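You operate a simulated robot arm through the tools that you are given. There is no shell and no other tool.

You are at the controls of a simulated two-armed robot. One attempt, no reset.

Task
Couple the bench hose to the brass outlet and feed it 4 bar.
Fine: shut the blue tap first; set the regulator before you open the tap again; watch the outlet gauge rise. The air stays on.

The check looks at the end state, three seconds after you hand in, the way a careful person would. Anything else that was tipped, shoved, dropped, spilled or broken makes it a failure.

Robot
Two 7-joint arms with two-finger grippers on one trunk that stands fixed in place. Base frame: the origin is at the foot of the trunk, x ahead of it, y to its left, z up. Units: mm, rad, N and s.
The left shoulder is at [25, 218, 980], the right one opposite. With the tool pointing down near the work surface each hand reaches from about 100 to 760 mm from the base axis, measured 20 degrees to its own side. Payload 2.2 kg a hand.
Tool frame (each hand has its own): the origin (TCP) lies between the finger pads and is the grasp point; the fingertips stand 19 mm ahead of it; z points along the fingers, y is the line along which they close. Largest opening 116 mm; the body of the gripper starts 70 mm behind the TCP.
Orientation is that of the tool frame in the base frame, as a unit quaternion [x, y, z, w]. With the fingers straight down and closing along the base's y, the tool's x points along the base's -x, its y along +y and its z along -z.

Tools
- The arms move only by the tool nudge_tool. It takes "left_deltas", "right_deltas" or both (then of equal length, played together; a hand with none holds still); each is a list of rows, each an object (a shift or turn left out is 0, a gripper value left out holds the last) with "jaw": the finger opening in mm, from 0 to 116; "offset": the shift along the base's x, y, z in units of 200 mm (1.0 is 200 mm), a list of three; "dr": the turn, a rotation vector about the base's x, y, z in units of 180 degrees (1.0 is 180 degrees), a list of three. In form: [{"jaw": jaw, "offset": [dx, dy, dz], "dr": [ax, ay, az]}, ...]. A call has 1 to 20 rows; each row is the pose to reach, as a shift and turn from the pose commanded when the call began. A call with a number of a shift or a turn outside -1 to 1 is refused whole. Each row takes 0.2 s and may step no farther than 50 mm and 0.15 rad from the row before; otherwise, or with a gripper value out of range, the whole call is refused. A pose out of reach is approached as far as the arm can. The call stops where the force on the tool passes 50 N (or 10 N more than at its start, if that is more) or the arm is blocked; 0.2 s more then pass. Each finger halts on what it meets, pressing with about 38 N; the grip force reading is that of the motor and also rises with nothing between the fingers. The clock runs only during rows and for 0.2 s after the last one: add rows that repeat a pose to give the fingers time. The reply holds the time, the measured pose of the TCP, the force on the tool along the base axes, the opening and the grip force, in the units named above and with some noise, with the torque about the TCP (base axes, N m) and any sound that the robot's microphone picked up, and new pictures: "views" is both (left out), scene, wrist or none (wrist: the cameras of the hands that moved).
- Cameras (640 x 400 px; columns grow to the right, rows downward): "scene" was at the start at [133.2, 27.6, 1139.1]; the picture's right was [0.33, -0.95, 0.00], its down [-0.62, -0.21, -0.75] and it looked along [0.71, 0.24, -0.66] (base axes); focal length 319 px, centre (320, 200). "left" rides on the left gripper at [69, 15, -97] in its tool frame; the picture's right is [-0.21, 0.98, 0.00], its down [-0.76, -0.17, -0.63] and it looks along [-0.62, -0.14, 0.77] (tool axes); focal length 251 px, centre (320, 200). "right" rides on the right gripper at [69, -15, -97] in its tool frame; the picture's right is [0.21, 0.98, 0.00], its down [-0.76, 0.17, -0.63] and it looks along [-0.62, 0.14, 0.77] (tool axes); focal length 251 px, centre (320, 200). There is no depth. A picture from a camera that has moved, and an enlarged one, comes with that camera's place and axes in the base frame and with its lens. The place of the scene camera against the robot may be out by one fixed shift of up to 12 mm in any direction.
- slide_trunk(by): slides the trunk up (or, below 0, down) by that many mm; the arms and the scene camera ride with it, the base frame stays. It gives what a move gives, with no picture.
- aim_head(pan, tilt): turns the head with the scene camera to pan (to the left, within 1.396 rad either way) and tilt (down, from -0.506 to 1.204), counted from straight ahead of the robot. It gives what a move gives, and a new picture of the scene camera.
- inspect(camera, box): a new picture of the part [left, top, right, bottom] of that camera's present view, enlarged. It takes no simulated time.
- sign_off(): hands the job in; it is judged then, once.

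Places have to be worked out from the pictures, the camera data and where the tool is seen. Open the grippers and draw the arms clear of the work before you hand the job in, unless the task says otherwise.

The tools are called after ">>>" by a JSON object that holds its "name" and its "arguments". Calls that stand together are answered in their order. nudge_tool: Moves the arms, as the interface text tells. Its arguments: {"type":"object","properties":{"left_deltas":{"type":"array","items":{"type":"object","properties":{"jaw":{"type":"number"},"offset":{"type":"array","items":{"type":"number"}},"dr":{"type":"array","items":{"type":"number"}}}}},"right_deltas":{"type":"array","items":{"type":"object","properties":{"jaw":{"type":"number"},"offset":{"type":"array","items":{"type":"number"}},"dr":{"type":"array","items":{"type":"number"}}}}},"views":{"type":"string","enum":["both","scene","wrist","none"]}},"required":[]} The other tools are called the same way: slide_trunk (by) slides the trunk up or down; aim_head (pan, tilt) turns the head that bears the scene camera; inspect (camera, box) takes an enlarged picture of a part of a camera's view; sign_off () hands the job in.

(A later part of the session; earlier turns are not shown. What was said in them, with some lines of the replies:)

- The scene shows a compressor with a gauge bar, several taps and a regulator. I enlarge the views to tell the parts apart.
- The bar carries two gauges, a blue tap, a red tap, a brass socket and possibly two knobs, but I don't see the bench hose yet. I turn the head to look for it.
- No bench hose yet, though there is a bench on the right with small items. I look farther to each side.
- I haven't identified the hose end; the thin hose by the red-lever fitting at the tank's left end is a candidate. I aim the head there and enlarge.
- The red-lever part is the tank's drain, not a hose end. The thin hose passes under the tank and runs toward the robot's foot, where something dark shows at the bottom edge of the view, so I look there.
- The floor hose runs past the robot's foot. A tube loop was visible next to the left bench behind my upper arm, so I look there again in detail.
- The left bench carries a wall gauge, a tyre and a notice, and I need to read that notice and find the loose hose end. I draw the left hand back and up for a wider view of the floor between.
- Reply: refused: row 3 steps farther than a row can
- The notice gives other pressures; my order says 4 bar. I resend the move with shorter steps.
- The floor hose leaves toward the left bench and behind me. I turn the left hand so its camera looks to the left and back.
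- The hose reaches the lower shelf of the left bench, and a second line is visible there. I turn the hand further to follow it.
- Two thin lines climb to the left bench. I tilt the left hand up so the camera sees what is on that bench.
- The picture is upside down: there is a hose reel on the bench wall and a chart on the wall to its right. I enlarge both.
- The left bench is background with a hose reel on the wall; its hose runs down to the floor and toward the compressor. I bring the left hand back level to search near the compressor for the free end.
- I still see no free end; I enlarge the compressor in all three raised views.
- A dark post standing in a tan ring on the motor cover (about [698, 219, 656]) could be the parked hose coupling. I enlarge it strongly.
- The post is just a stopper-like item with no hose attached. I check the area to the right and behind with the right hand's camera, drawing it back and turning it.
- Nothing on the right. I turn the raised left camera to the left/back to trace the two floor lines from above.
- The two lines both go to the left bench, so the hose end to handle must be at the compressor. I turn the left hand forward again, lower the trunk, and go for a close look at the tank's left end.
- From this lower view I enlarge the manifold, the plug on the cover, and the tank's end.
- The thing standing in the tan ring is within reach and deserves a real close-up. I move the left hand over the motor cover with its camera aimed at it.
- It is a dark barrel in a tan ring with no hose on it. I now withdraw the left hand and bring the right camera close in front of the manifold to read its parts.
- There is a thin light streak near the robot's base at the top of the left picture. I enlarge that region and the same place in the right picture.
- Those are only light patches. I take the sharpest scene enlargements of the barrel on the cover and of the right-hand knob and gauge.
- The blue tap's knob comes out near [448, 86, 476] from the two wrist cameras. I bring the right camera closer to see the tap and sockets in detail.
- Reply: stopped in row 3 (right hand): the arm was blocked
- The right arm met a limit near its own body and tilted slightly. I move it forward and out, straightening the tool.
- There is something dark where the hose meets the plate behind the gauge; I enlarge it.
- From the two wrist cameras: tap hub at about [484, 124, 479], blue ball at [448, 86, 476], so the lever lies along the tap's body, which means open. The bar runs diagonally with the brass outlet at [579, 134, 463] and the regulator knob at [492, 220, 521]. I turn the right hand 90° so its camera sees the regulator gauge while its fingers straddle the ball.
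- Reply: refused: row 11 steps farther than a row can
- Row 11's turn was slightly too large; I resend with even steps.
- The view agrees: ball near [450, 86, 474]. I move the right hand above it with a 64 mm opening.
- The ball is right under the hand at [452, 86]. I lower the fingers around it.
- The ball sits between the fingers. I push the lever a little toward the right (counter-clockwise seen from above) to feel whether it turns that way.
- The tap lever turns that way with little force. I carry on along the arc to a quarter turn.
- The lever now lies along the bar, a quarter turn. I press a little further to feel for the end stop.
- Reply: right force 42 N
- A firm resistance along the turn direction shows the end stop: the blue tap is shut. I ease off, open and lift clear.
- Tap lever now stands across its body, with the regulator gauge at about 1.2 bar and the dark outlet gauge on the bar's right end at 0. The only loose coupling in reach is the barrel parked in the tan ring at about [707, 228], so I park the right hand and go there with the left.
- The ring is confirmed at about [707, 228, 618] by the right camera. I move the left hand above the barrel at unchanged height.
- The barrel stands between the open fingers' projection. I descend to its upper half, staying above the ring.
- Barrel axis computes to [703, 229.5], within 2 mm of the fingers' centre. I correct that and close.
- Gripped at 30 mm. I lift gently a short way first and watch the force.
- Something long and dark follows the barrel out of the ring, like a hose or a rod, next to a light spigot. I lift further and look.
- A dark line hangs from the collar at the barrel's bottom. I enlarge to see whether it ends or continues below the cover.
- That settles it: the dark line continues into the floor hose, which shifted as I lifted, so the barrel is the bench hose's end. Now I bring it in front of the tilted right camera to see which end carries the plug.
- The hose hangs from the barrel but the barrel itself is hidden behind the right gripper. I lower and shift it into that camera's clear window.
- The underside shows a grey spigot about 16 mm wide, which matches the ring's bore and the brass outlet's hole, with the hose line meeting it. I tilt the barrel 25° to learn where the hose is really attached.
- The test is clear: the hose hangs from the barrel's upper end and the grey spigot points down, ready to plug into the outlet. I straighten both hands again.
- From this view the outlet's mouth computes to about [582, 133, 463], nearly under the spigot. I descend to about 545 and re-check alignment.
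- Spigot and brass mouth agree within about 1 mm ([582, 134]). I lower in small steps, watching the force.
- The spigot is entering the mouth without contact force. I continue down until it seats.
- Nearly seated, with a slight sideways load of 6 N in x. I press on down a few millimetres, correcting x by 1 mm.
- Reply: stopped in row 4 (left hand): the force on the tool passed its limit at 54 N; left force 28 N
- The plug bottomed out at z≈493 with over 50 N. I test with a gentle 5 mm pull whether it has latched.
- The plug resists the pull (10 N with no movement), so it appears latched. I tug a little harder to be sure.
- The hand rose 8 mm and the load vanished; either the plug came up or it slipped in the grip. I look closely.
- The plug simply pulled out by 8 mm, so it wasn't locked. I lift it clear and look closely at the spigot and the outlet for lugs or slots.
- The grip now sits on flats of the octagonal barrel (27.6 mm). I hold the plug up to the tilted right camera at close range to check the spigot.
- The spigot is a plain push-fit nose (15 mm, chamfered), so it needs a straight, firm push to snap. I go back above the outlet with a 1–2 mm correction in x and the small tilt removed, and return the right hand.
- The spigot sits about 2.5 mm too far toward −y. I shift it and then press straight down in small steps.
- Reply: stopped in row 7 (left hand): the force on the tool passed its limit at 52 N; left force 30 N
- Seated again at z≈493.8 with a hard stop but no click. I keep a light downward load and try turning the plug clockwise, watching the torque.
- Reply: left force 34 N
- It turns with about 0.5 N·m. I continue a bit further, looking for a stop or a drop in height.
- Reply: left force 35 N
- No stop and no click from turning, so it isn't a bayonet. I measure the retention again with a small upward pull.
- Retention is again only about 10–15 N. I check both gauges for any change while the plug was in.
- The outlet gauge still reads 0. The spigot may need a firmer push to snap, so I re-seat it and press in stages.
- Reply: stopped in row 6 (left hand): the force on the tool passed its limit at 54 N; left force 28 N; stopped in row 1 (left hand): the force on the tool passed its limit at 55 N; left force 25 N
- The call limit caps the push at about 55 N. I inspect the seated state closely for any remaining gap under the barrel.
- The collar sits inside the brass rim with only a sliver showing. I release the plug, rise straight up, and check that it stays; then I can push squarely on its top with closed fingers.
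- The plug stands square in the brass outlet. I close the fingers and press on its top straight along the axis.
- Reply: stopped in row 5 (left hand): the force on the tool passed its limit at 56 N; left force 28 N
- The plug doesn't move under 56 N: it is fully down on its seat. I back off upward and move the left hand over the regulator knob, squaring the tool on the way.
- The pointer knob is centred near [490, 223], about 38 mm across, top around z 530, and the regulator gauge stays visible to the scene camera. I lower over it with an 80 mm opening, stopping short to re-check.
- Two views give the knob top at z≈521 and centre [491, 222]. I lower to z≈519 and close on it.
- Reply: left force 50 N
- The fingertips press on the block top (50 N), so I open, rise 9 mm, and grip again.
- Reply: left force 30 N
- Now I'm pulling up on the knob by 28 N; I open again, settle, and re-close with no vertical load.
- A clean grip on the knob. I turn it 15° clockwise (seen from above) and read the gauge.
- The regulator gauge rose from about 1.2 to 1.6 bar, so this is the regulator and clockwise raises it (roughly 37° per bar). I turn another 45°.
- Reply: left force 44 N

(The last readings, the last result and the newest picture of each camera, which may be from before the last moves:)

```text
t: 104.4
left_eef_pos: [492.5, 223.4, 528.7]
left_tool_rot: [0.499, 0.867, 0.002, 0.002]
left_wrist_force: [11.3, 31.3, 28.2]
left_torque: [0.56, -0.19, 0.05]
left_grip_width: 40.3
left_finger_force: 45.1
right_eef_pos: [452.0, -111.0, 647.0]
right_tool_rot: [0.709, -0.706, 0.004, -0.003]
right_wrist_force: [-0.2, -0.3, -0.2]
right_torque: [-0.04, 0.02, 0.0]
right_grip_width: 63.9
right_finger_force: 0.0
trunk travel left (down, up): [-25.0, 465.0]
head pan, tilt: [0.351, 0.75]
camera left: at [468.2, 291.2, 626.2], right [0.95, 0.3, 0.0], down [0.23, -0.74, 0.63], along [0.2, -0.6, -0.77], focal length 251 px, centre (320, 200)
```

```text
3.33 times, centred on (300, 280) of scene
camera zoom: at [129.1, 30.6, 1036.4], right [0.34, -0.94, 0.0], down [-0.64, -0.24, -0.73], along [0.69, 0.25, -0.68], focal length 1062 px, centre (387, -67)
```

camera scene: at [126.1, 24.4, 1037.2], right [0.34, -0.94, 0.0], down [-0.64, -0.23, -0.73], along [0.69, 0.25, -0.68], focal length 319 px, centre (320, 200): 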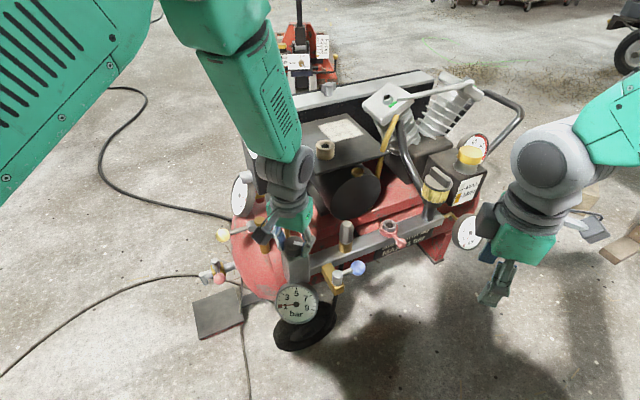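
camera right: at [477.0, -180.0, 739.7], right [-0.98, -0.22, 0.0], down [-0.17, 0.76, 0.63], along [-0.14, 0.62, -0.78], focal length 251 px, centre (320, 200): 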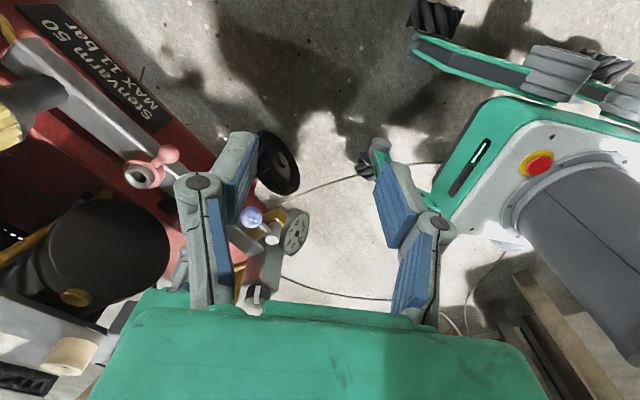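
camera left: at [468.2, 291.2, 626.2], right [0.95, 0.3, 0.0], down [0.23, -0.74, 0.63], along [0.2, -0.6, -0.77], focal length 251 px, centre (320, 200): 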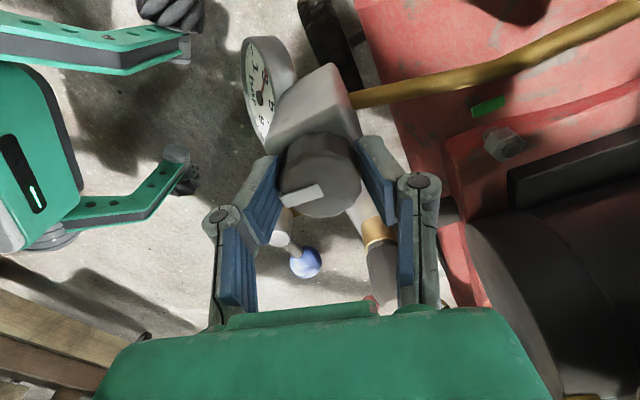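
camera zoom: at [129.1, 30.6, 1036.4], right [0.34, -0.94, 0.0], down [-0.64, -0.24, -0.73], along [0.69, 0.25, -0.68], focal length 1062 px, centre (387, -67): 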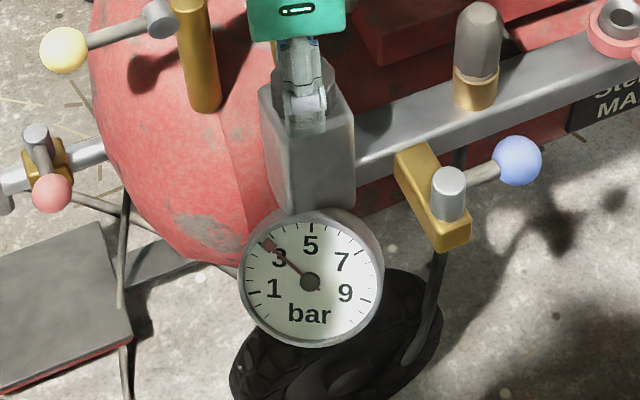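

The gauge now reads about 3.1 bar but side load is building. I open to let the hand settle, then re-centre.

>>> {"name": "nudge_tool", "arguments": {"left_deltas": [{"jaw": 60}, {"jaw": 60}], "views": "wrist"}}

>>> {"name": "inspect", "arguments": {"camera": "scene", "box": [270, 260, 320, 320]}}

>>> {"name": "inspect", "arguments": {"camera": "left", "box": [250, 100, 390, 240]}}

```text
t: 105.0
left_eef_pos: [489.4, 221.7, 526.4]
left_tool_rot: [0.499, 0.866, -0.002, 0.0]
left_wrist_force: [0.2, -0.2, -0.8]
left_torque: [-0.01, 0.01, 0.03]
left_grip_width: 59.8
left_finger_force: 0.0
right_eef_pos: [453.1, -110.0, 646.4]
right_tool_rot: [0.709, -0.705, 0.005, -0.003]
right_wrist_force: [0.3, 0.2, 0.6]
right_torque: [0.01, 0.02, -0.01]
right_grip_width: 64.0
right_finger_force: 0.0
trunk travel left (down, up): [-25.0, 465.0]
head pan, tilt: [0.351, 0.75]
camera left: at [466.7, 289.5, 623.9], right [0.95, 0.3, 0.0], down [0.24, -0.74, 0.63], along [0.19, -0.61, -0.77], focal length 251 px, centre (320, 200)
```

left: 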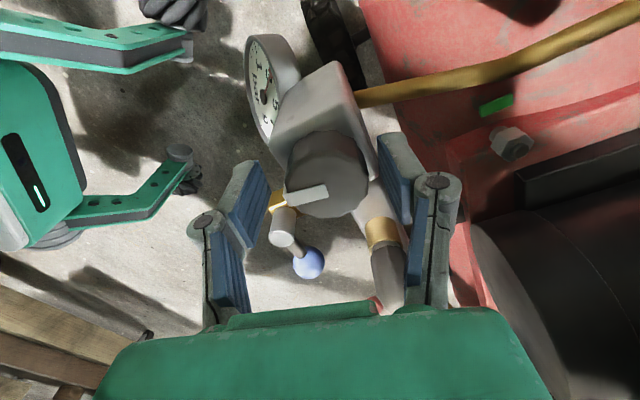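

```text
6.67 times, centred on (295, 290) of scene
camera zoom: at [131.3, 27.7, 1035.9], right [0.34, -0.94, 0.0], down [-0.64, -0.23, -0.73], along [0.68, 0.25, -0.69], focal length 2125 px, centre (487, -400)
```

zoom: 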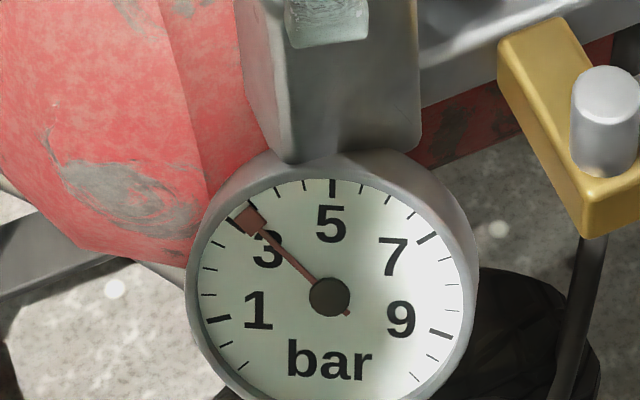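

```text
2.86 times, centred on (320, 170) of left
camera zoom: at [466.7, 289.5, 623.9], right [0.95, 0.3, 0.0], down [0.24, -0.74, 0.63], along [0.19, -0.61, -0.77], focal length 718 px, centre (320, 286)
```

zoom: 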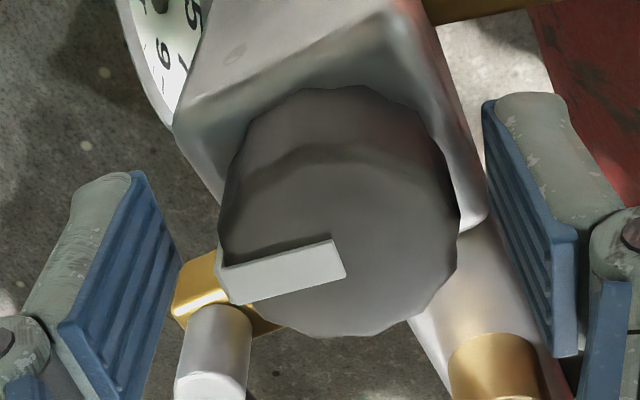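

Ticks show half-bar steps and the needle at just over 3. The knob centre is about 3 mm to +x of the hand; I recentre, rise 3 mm, grip and turn another 22°.

>>> {"name": "nudge_tool", "arguments": {"left_deltas": [{"offset": [0.0145, 0.0045, 0.015]}, {"offset": [0.0145, 0.0045, 0.015], "jaw": 25}, {"offset": [0.0145, 0.0045, 0.015], "jaw": 25}, {"offset": [0.0145, 0.0045, 0.015], "dr": [0, 0, -0.042]}, {"offset": [0.0145, 0.0045, 0.015], "dr": [0, 0, -0.084]}, {"offset": [0.0145, 0.0045, 0.015], "dr": [0, 0, -0.122]}, {"offset": [0.0145, 0.0045, 0.015], "dr": [0, 0, -0.122]}], "views": "wrist"}}

>>> {"name": "inspect", "arguments": {"camera": "scene", "box": [270, 260, 320, 320]}}

>>> {"name": "inspect", "arguments": {"camera": "scene", "box": [430, 190, 500, 260]}}

```text
t: 106.6
left_eef_pos: [492.5, 222.1, 530.2]
left_tool_rot: [0.656, 0.755, -0.002, 0.0]
left_wrist_force: [-10.6, -1.0, 3.9]
left_torque: [0.19, 0.21, -0.01]
left_grip_width: 40.5
left_finger_force: 44.7
right_eef_pos: [452.2, -111.1, 647.1]
right_tool_rot: [0.708, -0.707, 0.004, -0.004]
right_wrist_force: [-0.3, 0.1, -0.4]
right_torque: [0.01, 0.0, -0.01]
right_grip_width: 63.9
right_finger_force: 0.1
trunk travel left (down, up): [-25.0, 465.0]
head pan, tilt: [0.351, 0.75]
camera left: at [497.1, 292.3, 628.0], right [1.0, -0.08, 0.0], down [-0.06, -0.77, 0.63], along [-0.05, -0.63, -0.77], focal length 251 px, centre (320, 200)
```

left: 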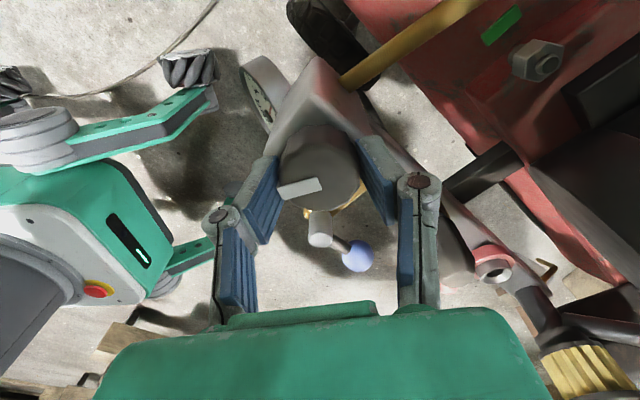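

```text
6.67 times, centred on (295, 290) of scene
camera zoom: at [130.2, 26.7, 1036.2], right [0.34, -0.94, 0.0], down [-0.64, -0.23, -0.73], along [0.68, 0.25, -0.68], focal length 2125 px, centre (487, -400)
```

zoom: 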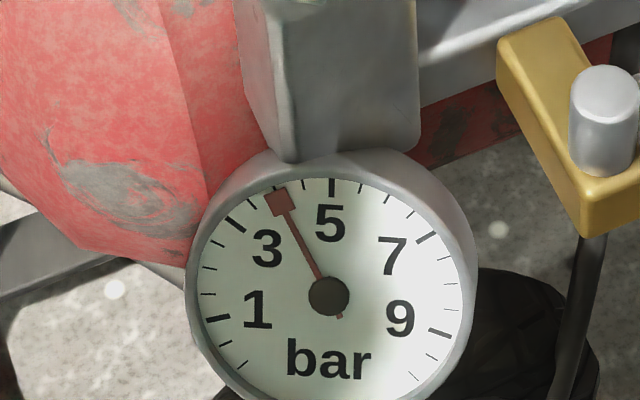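

```text
5.71 times, centred on (465, 225) of scene
camera zoom: at [130.2, 26.7, 1036.2], right [0.34, -0.94, 0.0], down [-0.64, -0.23, -0.73], along [0.68, 0.25, -0.68], focal length 1821 px, centre (-509, 57)
```

zoom: 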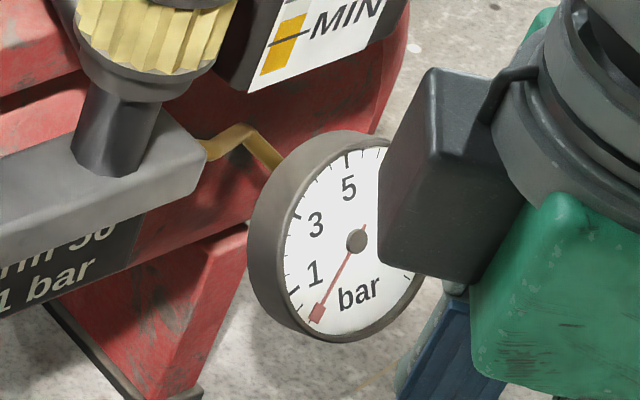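

The needle is at about 4 bar, and the outlet gauge stays at 0, confirming the tap is shut. I enlarge the dial for an exact reading.

>>> {"name": "inspect", "arguments": {"camera": "scene", "box": [278, 266, 318, 296]}}

>>> {"name": "inspect", "arguments": {"camera": "left", "box": [230, 40, 300, 110]}}

```text
13.33 times, centred on (298, 281) of scene
camera zoom: at [130.2, 26.7, 1036.2], right [0.34, -0.94, 0.0], down [-0.64, -0.23, -0.73], along [0.68, 0.25, -0.68], focal length 4249 px, centre (613, -880)
```

zoom: 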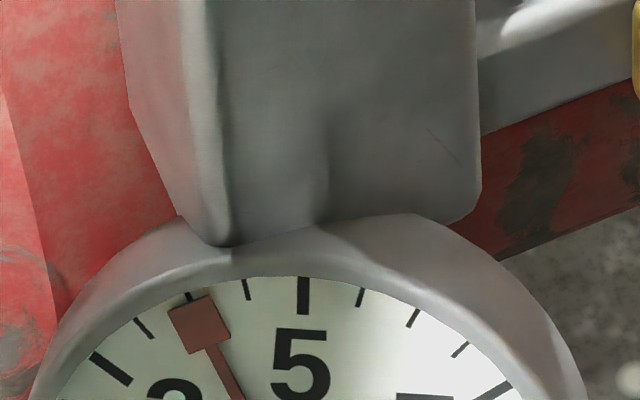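

```text
5.71 times, centred on (265, 75) of left
camera zoom: at [497.1, 292.3, 628.0], right [1.0, -0.08, 0.0], down [-0.06, -0.77, 0.63], along [-0.05, -0.63, -0.77], focal length 1437 px, centre (634, 914)
```

zoom: 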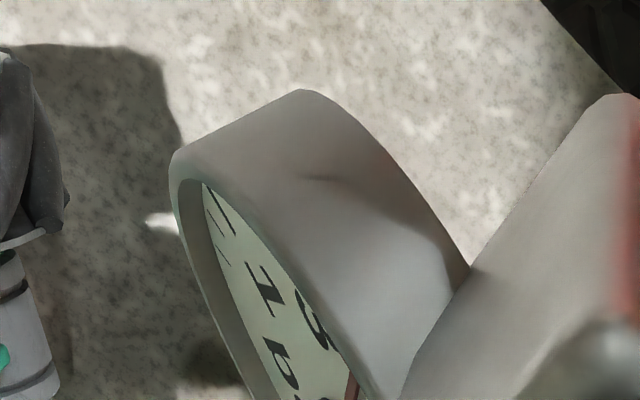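

The needle points at the tick midway between 3 and 5: 4.0 bar. I release the knob, rise straight up and check that it holds.

>>> {"name": "nudge_tool", "arguments": {"left_deltas": [{"jaw": 70}, {"jaw": 70}, {"offset": [0, 0, 0.15]}, {"offset": [0, 0, 0.4]}, {"offset": [0, 0, 0.6]}, {"offset": [0, 0.2, 0.7]}, {"offset": [0, 0.4, 0.7]}], "views": "both"}}

>>> {"name": "inspect", "arguments": {"camera": "scene", "box": [278, 266, 318, 296]}}

>>> {"name": "inspect", "arguments": {"camera": "scene", "box": [260, 200, 400, 330]}}

```text
t: 108.2
left_eef_pos: [493.3, 306.3, 670.6]
left_tool_rot: [0.656, 0.755, -0.002, 0.001]
left_wrist_force: [-0.7, 1.2, -0.1]
left_torque: [-0.03, 0.04, -0.03]
left_grip_width: 70.1
left_finger_force: 0.0
right_eef_pos: [452.5, -108.8, 646.9]
right_tool_rot: [0.709, -0.705, 0.004, -0.003]
right_wrist_force: [-0.4, 0.2, -0.6]
right_torque: [-0.02, 0.0, -0.02]
right_grip_width: 63.8
right_finger_force: 0.1
trunk travel left (down, up): [-25.0, 465.0]
head pan, tilt: [0.351, 0.75]
camera scene: at [131.0, 30.3, 1035.9], right [0.34, -0.94, 0.0], down [-0.64, -0.24, -0.73], along [0.68, 0.25, -0.69], focal length 319 px, centre (320, 200)
camera left: at [498.3, 377.5, 767.9], right [1.0, -0.07, 0.0], down [-0.06, -0.77, 0.64], along [-0.05, -0.63, -0.77], focal length 251 px, centre (320, 200)
```

scene: 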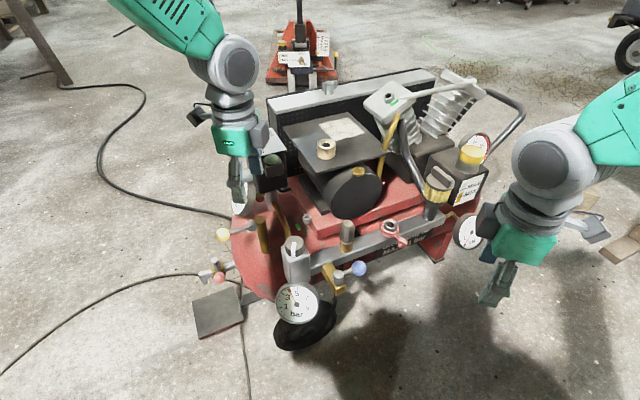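
left: 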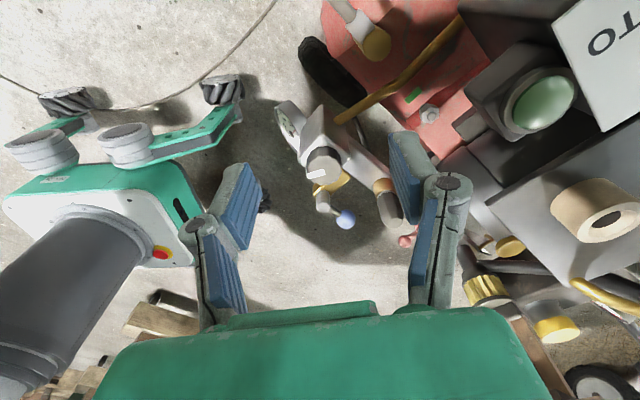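

```text
13.33 times, centred on (298, 281) of scene
camera zoom: at [131.0, 30.3, 1035.9], right [0.34, -0.94, 0.0], down [-0.64, -0.24, -0.73], along [0.68, 0.25, -0.69], focal length 4249 px, centre (613, -880)
```

zoom: 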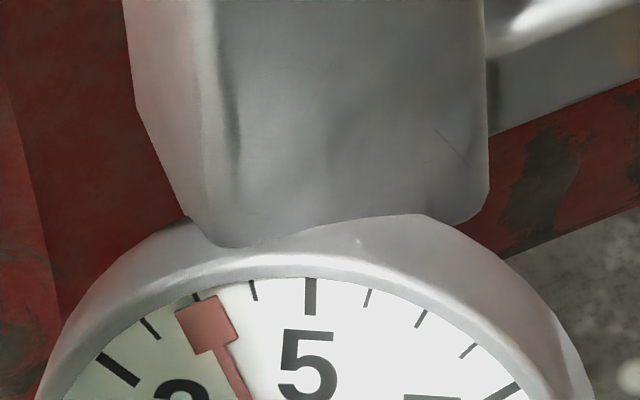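

```text
3.08 times, centred on (330, 265) of scene
camera zoom: at [131.0, 30.3, 1035.9], right [0.34, -0.94, 0.0], down [-0.64, -0.24, -0.73], along [0.68, 0.25, -0.69], focal length 981 px, centre (289, 0)
```

zoom: 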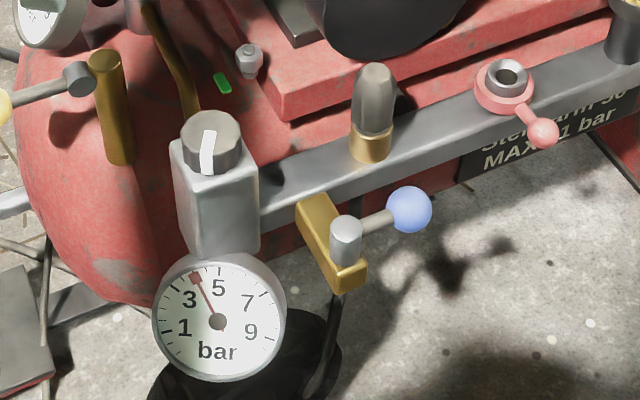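

The regulator holds at 4.0 bar with the tap shut and the plug standing in the outlet. Now I bring the right hand back over the blue ball at about [521, 87].

>>> {"name": "nudge_tool", "arguments": {"right_deltas": [{"offset": [0.1, 0.2, 0]}, {"offset": [0.2, 0.4, 0]}, {"offset": [0.28, 0.6, -0.05]}, {"offset": [0.34, 0.8, -0.15]}, {"offset": [0.345, 0.96, -0.25]}, {"offset": [0.345, 0.98, -0.33]}], "views": "both"}}

```text
t: 109.6
left_eef_pos: [494.0, 306.1, 672.0]
left_tool_rot: [0.655, 0.756, -0.001, 0.0]
left_wrist_force: [0.5, -0.2, 0.8]
left_torque: [0.04, 0.03, 0.01]
left_grip_width: 69.9
left_finger_force: 0.1
right_eef_pos: [523.9, 84.7, 579.0]
right_tool_rot: [0.708, -0.706, 0.004, -0.003]
right_wrist_force: [-0.1, 0.1, 0.5]
right_torque: [0.02, -0.03, -0.02]
right_grip_width: 64.0
right_finger_force: 0.0
trunk travel left (down, up): [-25.0, 465.0]
head pan, tilt: [0.351, 0.75]
camera scene: at [131.5, 28.7, 1035.9], right [0.34, -0.94, 0.0], down [-0.64, -0.24, -0.73], along [0.68, 0.25, -0.69], focal length 319 px, centre (320, 200)
camera right: at [539.7, 16.0, 675.9], right [-0.98, -0.22, -0.01], down [-0.18, 0.76, 0.63], along [-0.13, 0.62, -0.78], focal length 251 px, centre (320, 200)
```

scene: 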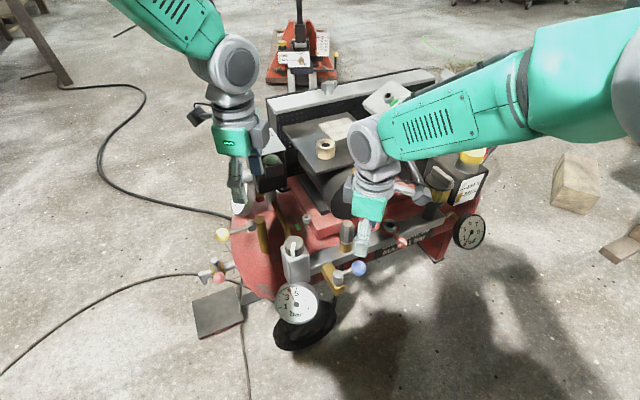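
right: 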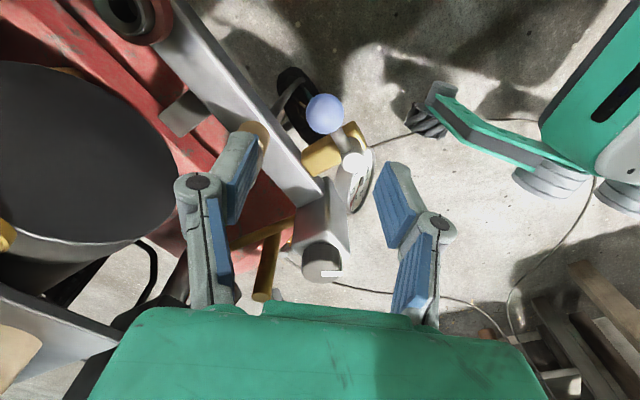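

The ball lies at [523, 87] under the fingers, and the plug is clear by about 20 mm. I descend around the ball.

>>> {"name": "nudge_tool", "arguments": {"right_deltas": [{"offset": [-0.004, 0.01, -0.18], "jaw": 58}, {"offset": [-0.006, 0.012, -0.36], "jaw": 58}, {"offset": [-0.006, 0.012, -0.525], "jaw": 58}, {"offset": [-0.006, 0.012, -0.525], "jaw": 42}], "views": "both"}}

>>> {"name": "inspect", "arguments": {"camera": "scene", "box": [430, 190, 500, 260]}}

```text
t: 110.6
left_eef_pos: [494.3, 304.9, 672.2]
left_tool_rot: [0.655, 0.756, -0.001, 0.0]
left_wrist_force: [-0.2, 0.2, -0.1]
left_torque: [0.01, 0.01, 0.01]
left_grip_width: 70.2
left_finger_force: 0.0
right_eef_pos: [522.6, 87.2, 474.5]
right_tool_rot: [0.708, -0.706, 0.004, -0.003]
right_wrist_force: [1.2, -0.6, 0.0]
right_torque: [0.02, -0.01, -0.03]
right_grip_width: 41.8
right_finger_force: 0.0
trunk travel left (down, up): [-25.0, 465.0]
head pan, tilt: [0.351, 0.75]
camera scene: at [131.3, 28.9, 1036.0], right [0.34, -0.94, 0.0], down [-0.64, -0.24, -0.73], along [0.68, 0.25, -0.69], focal length 319 px, centre (320, 200)
camera right: at [537.4, 18.9, 571.5], right [-0.98, -0.22, -0.01], down [-0.18, 0.76, 0.63], along [-0.13, 0.62, -0.78], focal length 251 px, centre (320, 200)
```

scene: 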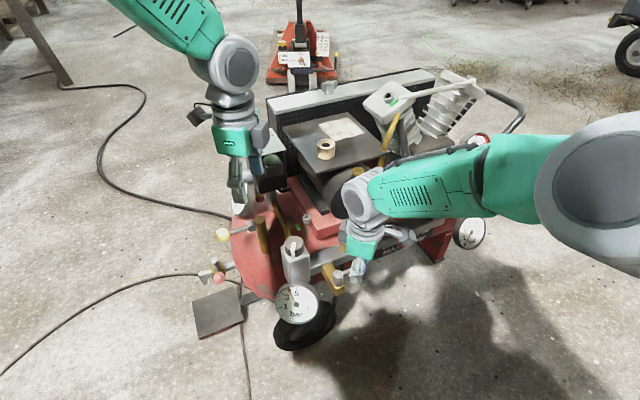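
right: 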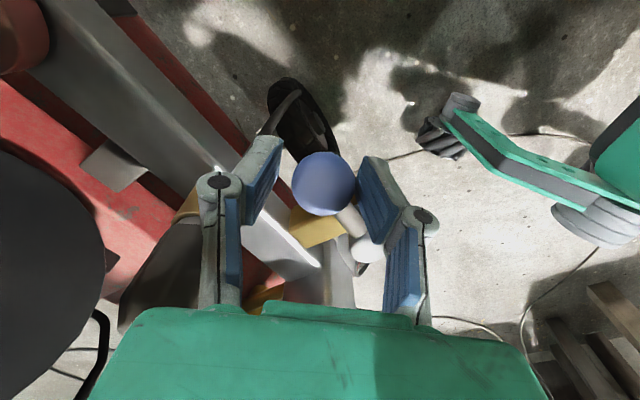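

```text
5.71 times, centred on (465, 225) of scene
camera zoom: at [131.3, 28.9, 1036.0], right [0.34, -0.94, 0.0], down [-0.64, -0.24, -0.73], along [0.68, 0.25, -0.69], focal length 1821 px, centre (-509, 57)
```

zoom: 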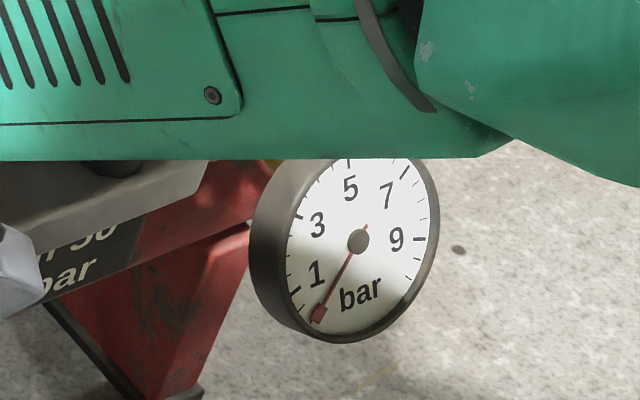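

Outlet gauge at 0 and in view. I open the tap a little, about 20°, and watch gauge, sound and plug.

>>> {"name": "nudge_tool", "arguments": {"right_deltas": [{"offset": [-0.045, -0.025, 0]}, {"offset": [-0.09, -0.048, 0]}, {"offset": [-0.09, -0.048, 0]}], "views": "both"}}

>>> {"name": "inspect", "arguments": {"camera": "scene", "box": [430, 190, 500, 260]}}

>>> {"name": "inspect", "arguments": {"camera": "scene", "box": [260, 200, 400, 330]}}

```text
t: 111.4
left_eef_pos: [493.9, 304.4, 672.0]
left_tool_rot: [0.656, 0.755, -0.001, 0.001]
left_wrist_force: [-0.5, -0.2, 1.1]
left_torque: [-0.01, 0.0, 0.02]
left_grip_width: 70.1
left_finger_force: 0.1
right_eef_pos: [503.3, 79.7, 474.1]
right_tool_rot: [0.709, -0.706, 0.004, -0.004]
right_wrist_force: [1.8, -1.1, 0.3]
right_torque: [0.0, 0.02, 0.01]
right_grip_width: 43.3
right_finger_force: 0.8
trunk travel left (down, up): [-25.0, 465.0]
head pan, tilt: [0.351, 0.75]
camera scene: at [131.5, 28.5, 1035.9], right [0.34, -0.94, 0.0], down [-0.64, -0.24, -0.73], along [0.68, 0.25, -0.69], focal length 319 px, centre (320, 200)
camera right: at [518.1, 10.5, 571.7], right [-0.98, -0.22, -0.01], down [-0.18, 0.76, 0.63], along [-0.13, 0.62, -0.78], focal length 251 px, centre (320, 200)
```

scene: 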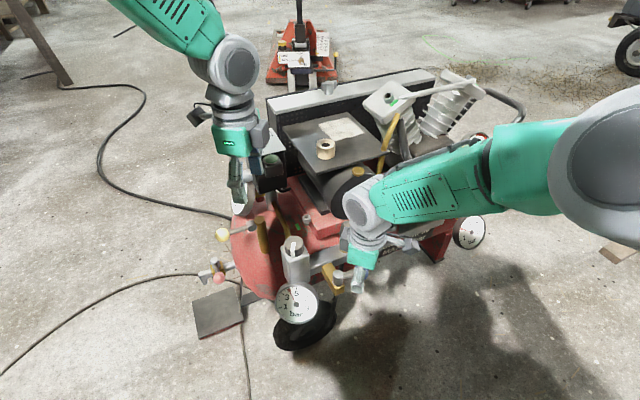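
right: 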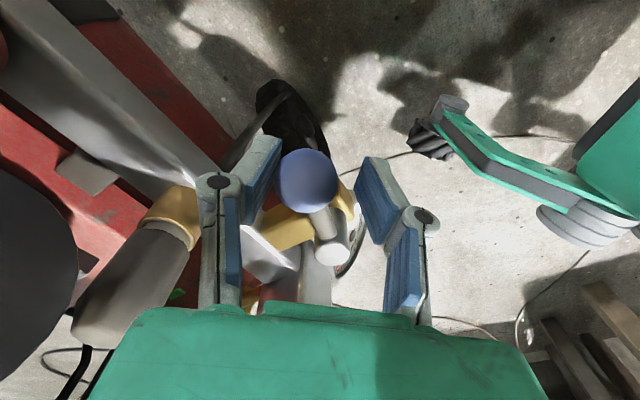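

```text
5.71 times, centred on (465, 225) of scene
camera zoom: at [131.5, 28.5, 1035.9], right [0.34, -0.94, 0.0], down [-0.64, -0.24, -0.73], along [0.68, 0.25, -0.69], focal length 1821 px, centre (-509, 57)
```

zoom: 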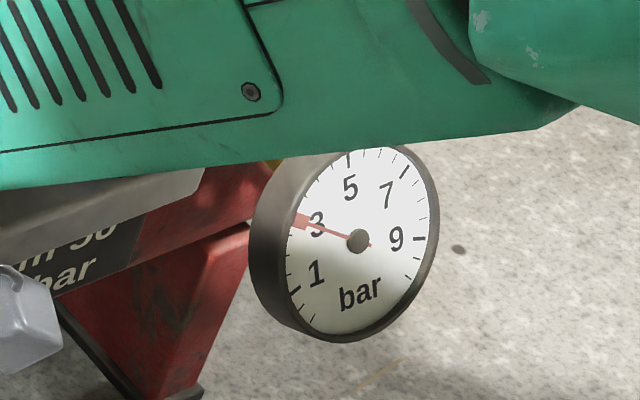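

```text
3.08 times, centred on (330, 265) of scene
camera zoom: at [131.5, 28.5, 1035.9], right [0.34, -0.94, 0.0], down [-0.64, -0.24, -0.73], along [0.68, 0.25, -0.69], focal length 981 px, centre (289, 0)
```

zoom: 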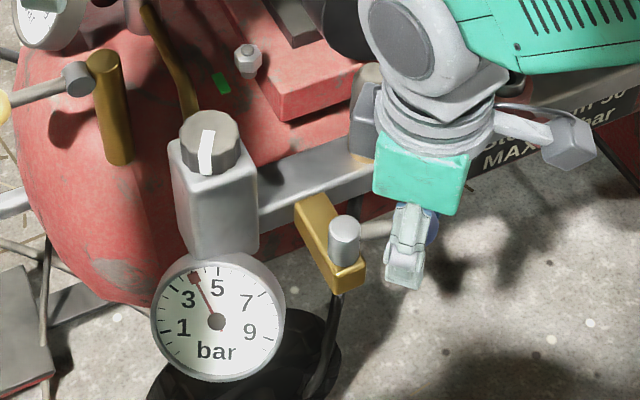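

The outlet gauge is rising through 3 bar, with no hiss and the plug staying put: the coupling seals. I carry the lever on to fully open.

>>> {"name": "nudge_tool", "arguments": {"right_deltas": [{"offset": [-0.0525, -0.02, 0]}, {"offset": [-0.12, -0.03, 0]}, {"offset": [-0.1875, -0.02, 0]}, {"offset": [-0.25, 0.0055, 0]}, {"offset": [-0.285, 0.027, 0]}, {"offset": [-0.305, 0.045, 0]}], "views": "both"}}

>>> {"name": "inspect", "arguments": {"camera": "scene", "box": [430, 190, 500, 260]}}

>>> {"name": "inspect", "arguments": {"camera": "scene", "box": [260, 200, 400, 330]}}

```text
t: 112.8
left_eef_pos: [494.0, 304.2, 672.9]
left_tool_rot: [0.655, 0.755, -0.001, -0.001]
left_wrist_force: [-0.4, -0.6, -0.9]
left_torque: [0.01, 0.02, 0.01]
left_grip_width: 70.2
left_finger_force: 0.0
right_eef_pos: [442.4, 85.7, 474.7]
right_tool_rot: [0.708, -0.706, 0.005, -0.003]
right_wrist_force: [4.0, -1.9, -1.0]
right_torque: [-0.02, -0.02, -0.07]
right_grip_width: 44.4
right_finger_force: 1.6
trunk travel left (down, up): [-25.0, 465.0]
head pan, tilt: [0.351, 0.75]
camera scene: at [131.4, 28.6, 1035.9], right [0.34, -0.94, 0.0], down [-0.64, -0.24, -0.73], along [0.68, 0.25, -0.69], focal length 319 px, centre (320, 200)
camera right: at [458.6, 17.3, 572.1], right [-0.98, -0.22, -0.01], down [-0.18, 0.76, 0.63], along [-0.13, 0.62, -0.78], focal length 251 px, centre (320, 200)
```

scene: 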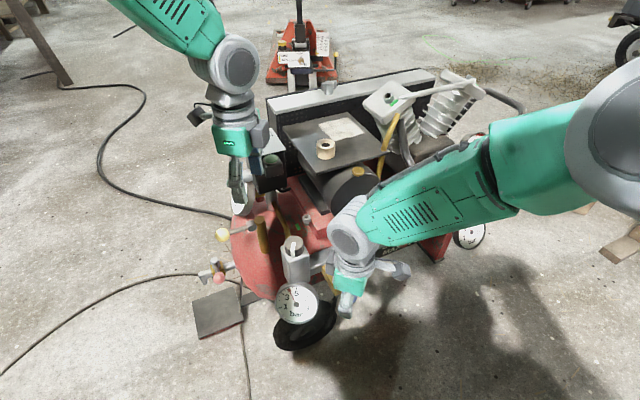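
right: 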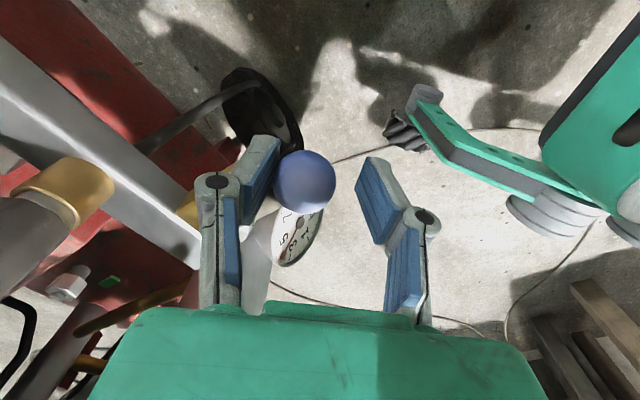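

```text
5.71 times, centred on (465, 225) of scene
camera zoom: at [131.4, 28.6, 1035.9], right [0.34, -0.94, 0.0], down [-0.64, -0.24, -0.73], along [0.68, 0.25, -0.69], focal length 1821 px, centre (-509, 57)
```

zoom: 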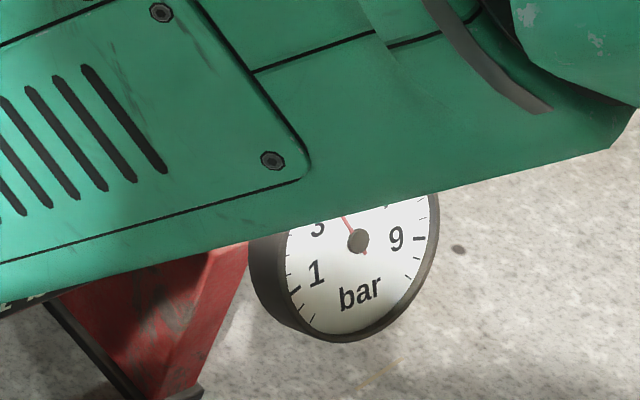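

```text
3.08 times, centred on (330, 265) of scene
camera zoom: at [131.4, 28.6, 1035.9], right [0.34, -0.94, 0.0], down [-0.64, -0.24, -0.73], along [0.68, 0.25, -0.69], focal length 981 px, centre (289, 0)
```

zoom: 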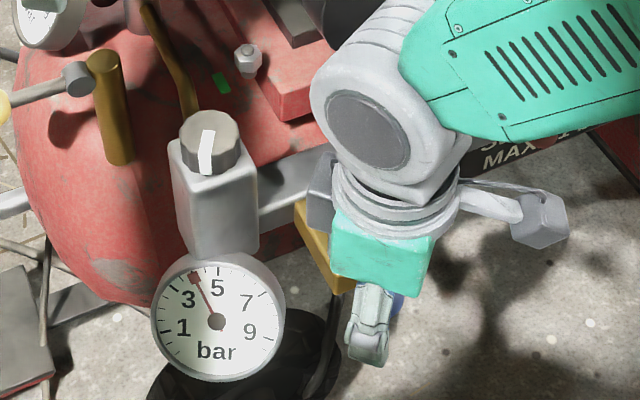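

The ball is back where it started, [452, 86], so the tap is nearly fully open. I nudge it onto its stop.

>>> {"name": "nudge_tool", "arguments": {"right_deltas": [{"offset": [-0.012, 0.012, 0]}, {"offset": [-0.025, 0.025, 0]}, {"offset": [-0.025, 0.025, 0]}], "views": "none"}}

```text
t: 113.6
left_eef_pos: [494.8, 303.1, 671.9]
left_tool_rot: [0.655, 0.756, -0.001, -0.001]
left_wrist_force: [0.6, -0.4, -0.2]
left_torque: [0.01, 0.0, -0.01]
left_grip_width: 69.8
left_finger_force: 0.1
right_eef_pos: [439.7, 87.9, 475.3]
right_tool_rot: [0.707, -0.707, 0.007, -0.003]
right_wrist_force: [19.1, -29.5, 0.8]
right_torque: [-0.51, 0.23, -0.97]
right_grip_width: 51.1
right_finger_force: 6.9
trunk travel left (down, up): [-25.0, 465.0]
head pan, tilt: [0.351, 0.75]
```

The stop is felt (35 N against the turn): the tap is fully open. I ease off, open the fingers and lift the right hand away.

>>> {"name": "nudge_tool", "arguments": {"right_deltas": [{"offset": [0.025, -0.025, 0], "jaw": 51}, {"offset": [0.025, -0.025, 0], "jaw": 66}, {"offset": [0.015, -0.025, 0.2], "jaw": 66}, {"offset": [0.015, -0.025, 0.4], "jaw": 66}, {"offset": [0.015, -0.03, 0.6], "jaw": 66}, {"offset": [0.015, -0.2, 0.75], "jaw": 66}, {"offset": [0.015, -0.4, 0.85], "jaw": 66}, {"offset": [0.015, -0.6, 0.9], "jaw": 66}, {"offset": [0.015, -0.8, 0.9], "jaw": 66}, {"offset": [0.015, -1.0, 0.9], "jaw": 66}], "views": "both"}}

>>> {"name": "inspect", "arguments": {"camera": "scene", "box": [430, 190, 500, 260]}}

>>> {"name": "inspect", "arguments": {"camera": "scene", "box": [260, 200, 400, 330]}}

```text
t: 115.8
left_eef_pos: [493.8, 304.4, 672.0]
left_tool_rot: [0.655, 0.755, -0.001, 0.001]
left_wrist_force: [-0.3, 0.5, 0.0]
left_torque: [-0.01, 0.01, 0.03]
left_grip_width: 70.1
left_finger_force: 0.0
right_eef_pos: [437.6, -107.7, 654.5]
right_tool_rot: [0.709, -0.705, 0.003, -0.003]
right_wrist_force: [0.4, -0.3, -0.6]
right_torque: [0.07, 0.01, -0.02]
right_grip_width: 66.0
right_finger_force: 0.0
trunk travel left (down, up): [-25.0, 465.0]
head pan, tilt: [0.351, 0.75]
camera scene: at [130.9, 26.7, 1036.0], right [0.34, -0.94, 0.0], down [-0.64, -0.23, -0.73], along [0.68, 0.25, -0.68], focal length 319 px, centre (320, 200)
camera right: at [452.8, -175.9, 752.6], right [-0.98, -0.22, -0.01], down [-0.18, 0.76, 0.63], along [-0.13, 0.62, -0.78], focal length 251 px, centre (320, 200)
```

scene: 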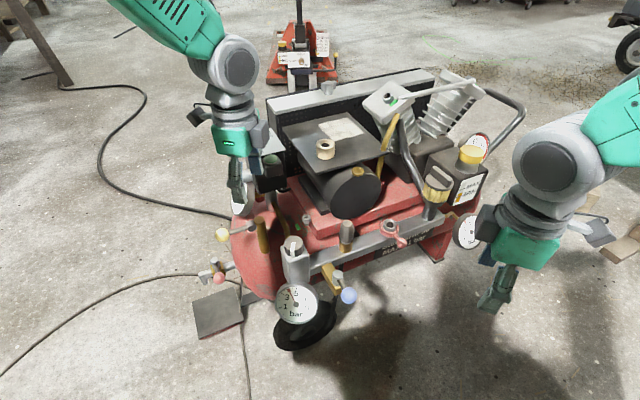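
right: 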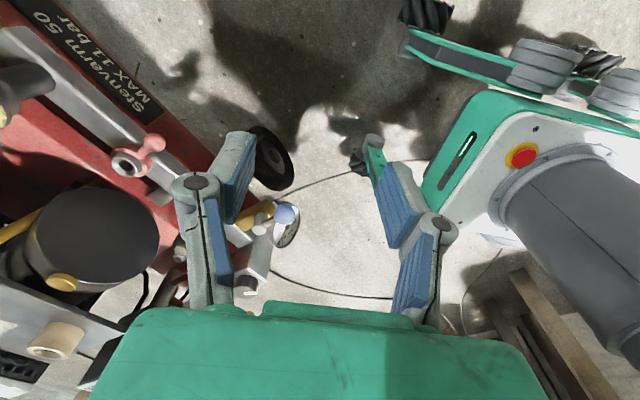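

```text
5.71 times, centred on (465, 225) of scene
camera zoom: at [130.9, 26.7, 1036.0], right [0.34, -0.94, 0.0], down [-0.64, -0.23, -0.73], along [0.68, 0.25, -0.68], focal length 1821 px, centre (-509, 57)
```

zoom: 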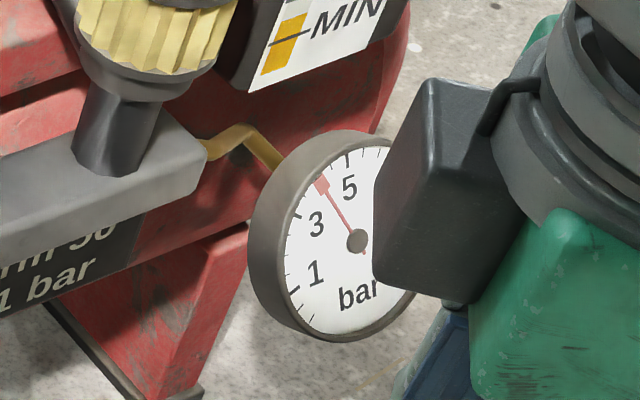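

```text
3.08 times, centred on (330, 265) of scene
camera zoom: at [130.9, 26.7, 1036.0], right [0.34, -0.94, 0.0], down [-0.64, -0.23, -0.73], along [0.68, 0.25, -0.68], focal length 981 px, centre (289, 0)
```

zoom: 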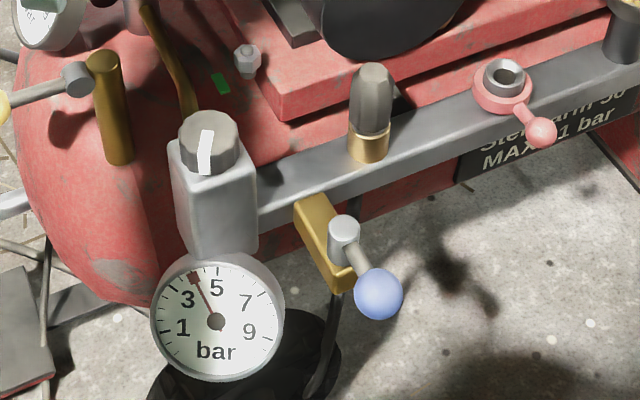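

The outlet gauge now stands midway between 3 and 5: 4 bar, and the plug holds. I draw both arms clear and open the grippers.

>>> {"name": "nudge_tool", "arguments": {"right_deltas": [{"offset": [0, -0.2, 0.1], "jaw": 110}, {"offset": [-0.05, -0.4, 0.2]}, {"offset": [-0.1, -0.6, 0.3]}, {"offset": [-0.15, -0.8, 0.4]}, {"offset": [-0.2, -0.95, 0.45]}], "left_deltas": [{"offset": [-0.03, 0.2, 0.1], "jaw": 110}, {"offset": [-0.1, 0.4, 0.2]}, {"offset": [-0.2, 0.6, 0.3]}, {"offset": [-0.35, 0.75, 0.4]}, {"offset": [-0.5, 0.85, 0.5]}], "views": "scene"}}

>>> {"name": "inspect", "arguments": {"camera": "scene", "box": [445, 205, 495, 255]}}

>>> {"name": "inspect", "arguments": {"camera": "scene", "box": [278, 266, 318, 296]}}

>>> {"name": "inspect", "arguments": {"camera": "scene", "box": [200, 110, 440, 330]}}

```text
t: 117.0
left_eef_pos: [390.1, 470.2, 770.7]
left_tool_rot: [0.655, 0.755, -0.001, 0.0]
left_wrist_force: [-0.5, -0.2, -0.2]
left_torque: [-0.02, -0.01, -0.02]
left_grip_width: 109.8
left_finger_force: 0.0
right_eef_pos: [401.1, -298.1, 745.0]
right_tool_rot: [0.709, -0.705, 0.004, -0.004]
right_wrist_force: [0.2, 0.1, 0.5]
right_torque: [0.0, 0.0, -0.02]
right_grip_width: 110.1
right_finger_force: 0.1
trunk travel left (down, up): [-25.0, 465.0]
head pan, tilt: [0.351, 0.75]
camera scene: at [128.3, 26.0, 1036.4], right [0.34, -0.94, 0.0], down [-0.64, -0.23, -0.73], along [0.69, 0.25, -0.68], focal length 319 px, centre (320, 200)
```

scene: 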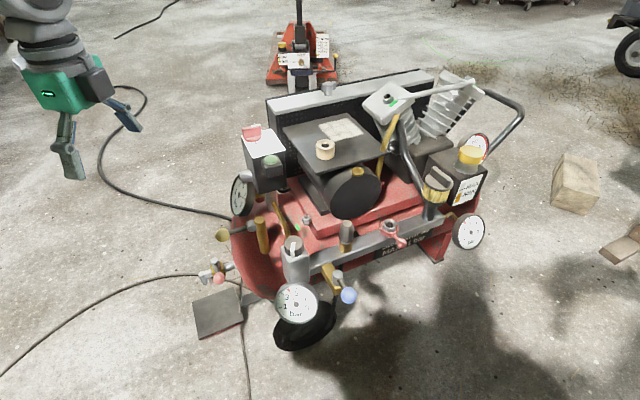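

```text
8.00 times, centred on (470, 230) of scene
camera zoom: at [128.3, 26.0, 1036.4], right [0.34, -0.94, 0.0], down [-0.64, -0.23, -0.73], along [0.69, 0.25, -0.68], focal length 2550 px, centre (-880, -40)
```

zoom: 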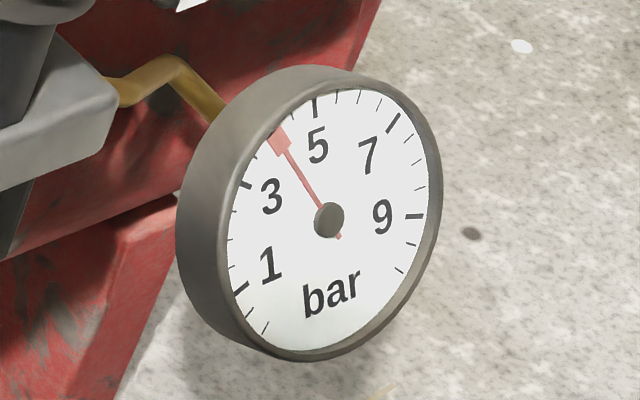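

```text
13.33 times, centred on (298, 281) of scene
camera zoom: at [128.3, 26.0, 1036.4], right [0.34, -0.94, 0.0], down [-0.64, -0.23, -0.73], along [0.69, 0.25, -0.68], focal length 4249 px, centre (613, -880)
```

zoom: 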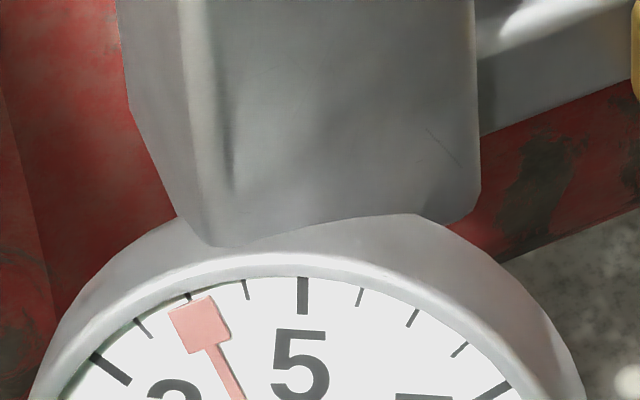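

```text
1.82 times, centred on (320, 220) of scene
camera zoom: at [128.3, 26.0, 1036.4], right [0.34, -0.94, 0.0], down [-0.64, -0.23, -0.73], along [0.69, 0.25, -0.68], focal length 580 px, centre (320, 164)
```

zoom: 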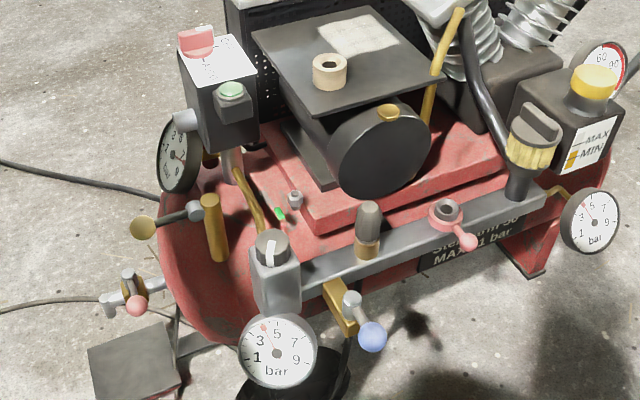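

Both gauges read 4.0 bar, the plug is seated, and nothing else has moved. I wait two seconds to be sure the pressure holds.

>>> {"name": "nudge_tool", "arguments": {"left_deltas": [{}, {}, {}, {}, {}, {}, {}, {}, {}, {}], "views": "none"}}

>>> {"name": "inspect", "arguments": {"camera": "scene", "box": [445, 205, 495, 255]}}

>>> {"name": "inspect", "arguments": {"camera": "scene", "box": [310, 190, 390, 300]}}

```text
t: 119.2
left_eef_pos: [390.3, 471.5, 769.4]
left_tool_rot: [0.656, 0.755, -0.002, -0.001]
left_wrist_force: [-0.4, 0.9, 0.6]
left_torque: [0.0, -0.03, -0.01]
left_grip_width: 110.2
left_finger_force: 0.1
right_eef_pos: [401.0, -296.4, 744.7]
right_tool_rot: [0.708, -0.706, 0.005, -0.002]
right_wrist_force: [0.3, 0.1, -0.1]
right_torque: [0.03, 0.02, 0.02]
right_grip_width: 109.9
right_finger_force: 0.0
trunk travel left (down, up): [-25.0, 465.0]
head pan, tilt: [0.351, 0.75]
```

```text
8.00 times, centred on (470, 230) of scene
camera zoom: at [129.8, 27.2, 1036.2], right [0.34, -0.94, 0.0], down [-0.64, -0.24, -0.73], along [0.68, 0.25, -0.68], focal length 2550 px, centre (-880, -40)
```

zoom: 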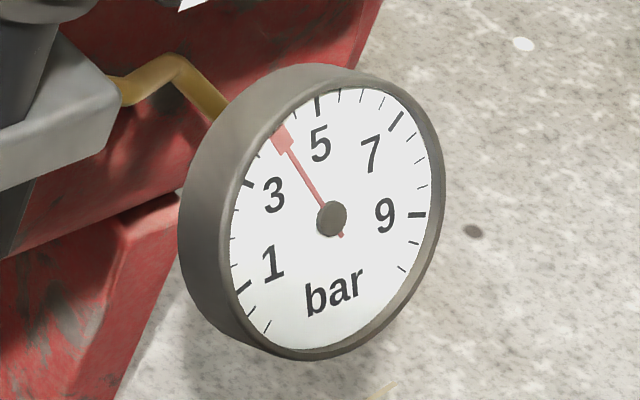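

```text
3.64 times, centred on (350, 245) of scene
camera zoom: at [129.8, 27.2, 1036.2], right [0.34, -0.94, 0.0], down [-0.64, -0.24, -0.73], along [0.68, 0.25, -0.68], focal length 1159 px, centre (211, 36)
```

zoom: 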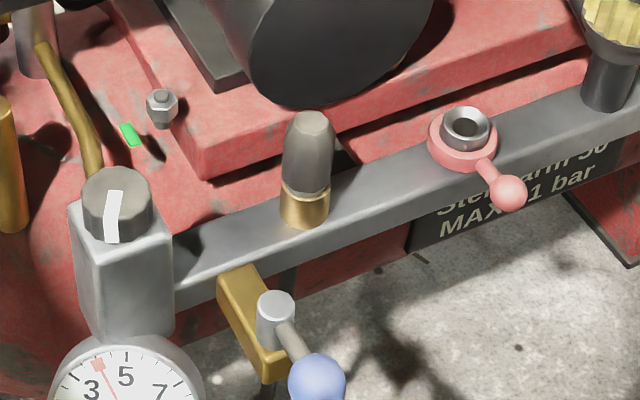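

The outlet gauge holds at 4 bar, the hose plug is seated in the brass outlet, the blue tap is open, the air is on, and both arms are clear. I hand the job in.

>>> {"name": "sign_off", "arguments": {}}

```text
The job is handed in.
```

The bench hose is plugged into the brass outlet and fed at 4 bar. The regulator gauge and the outlet gauge both read about 4.0 bar. The outlet gauge held there for the two seconds I watched before handing in.

I shut the blue tap first, coupled the hose, and set the regulator while the tap was still shut. I then opened the tap to its stop. The outlet gauge rose from 0 as it opened, with no leak heard, and the air stayed on throughout.

**Not confirmed:** I never heard or felt the plug click into the outlet. Before the line was pressurised, a pull of only about 10–15 N drew it out. I pressed it back down onto its seat, and it stayed put with no leak once the line was at 4 bar.

I did not tug it again under pressure, so I can't say how firmly it is locked.

Both grippers are open and drawn clear. Nothing else looked disturbed.
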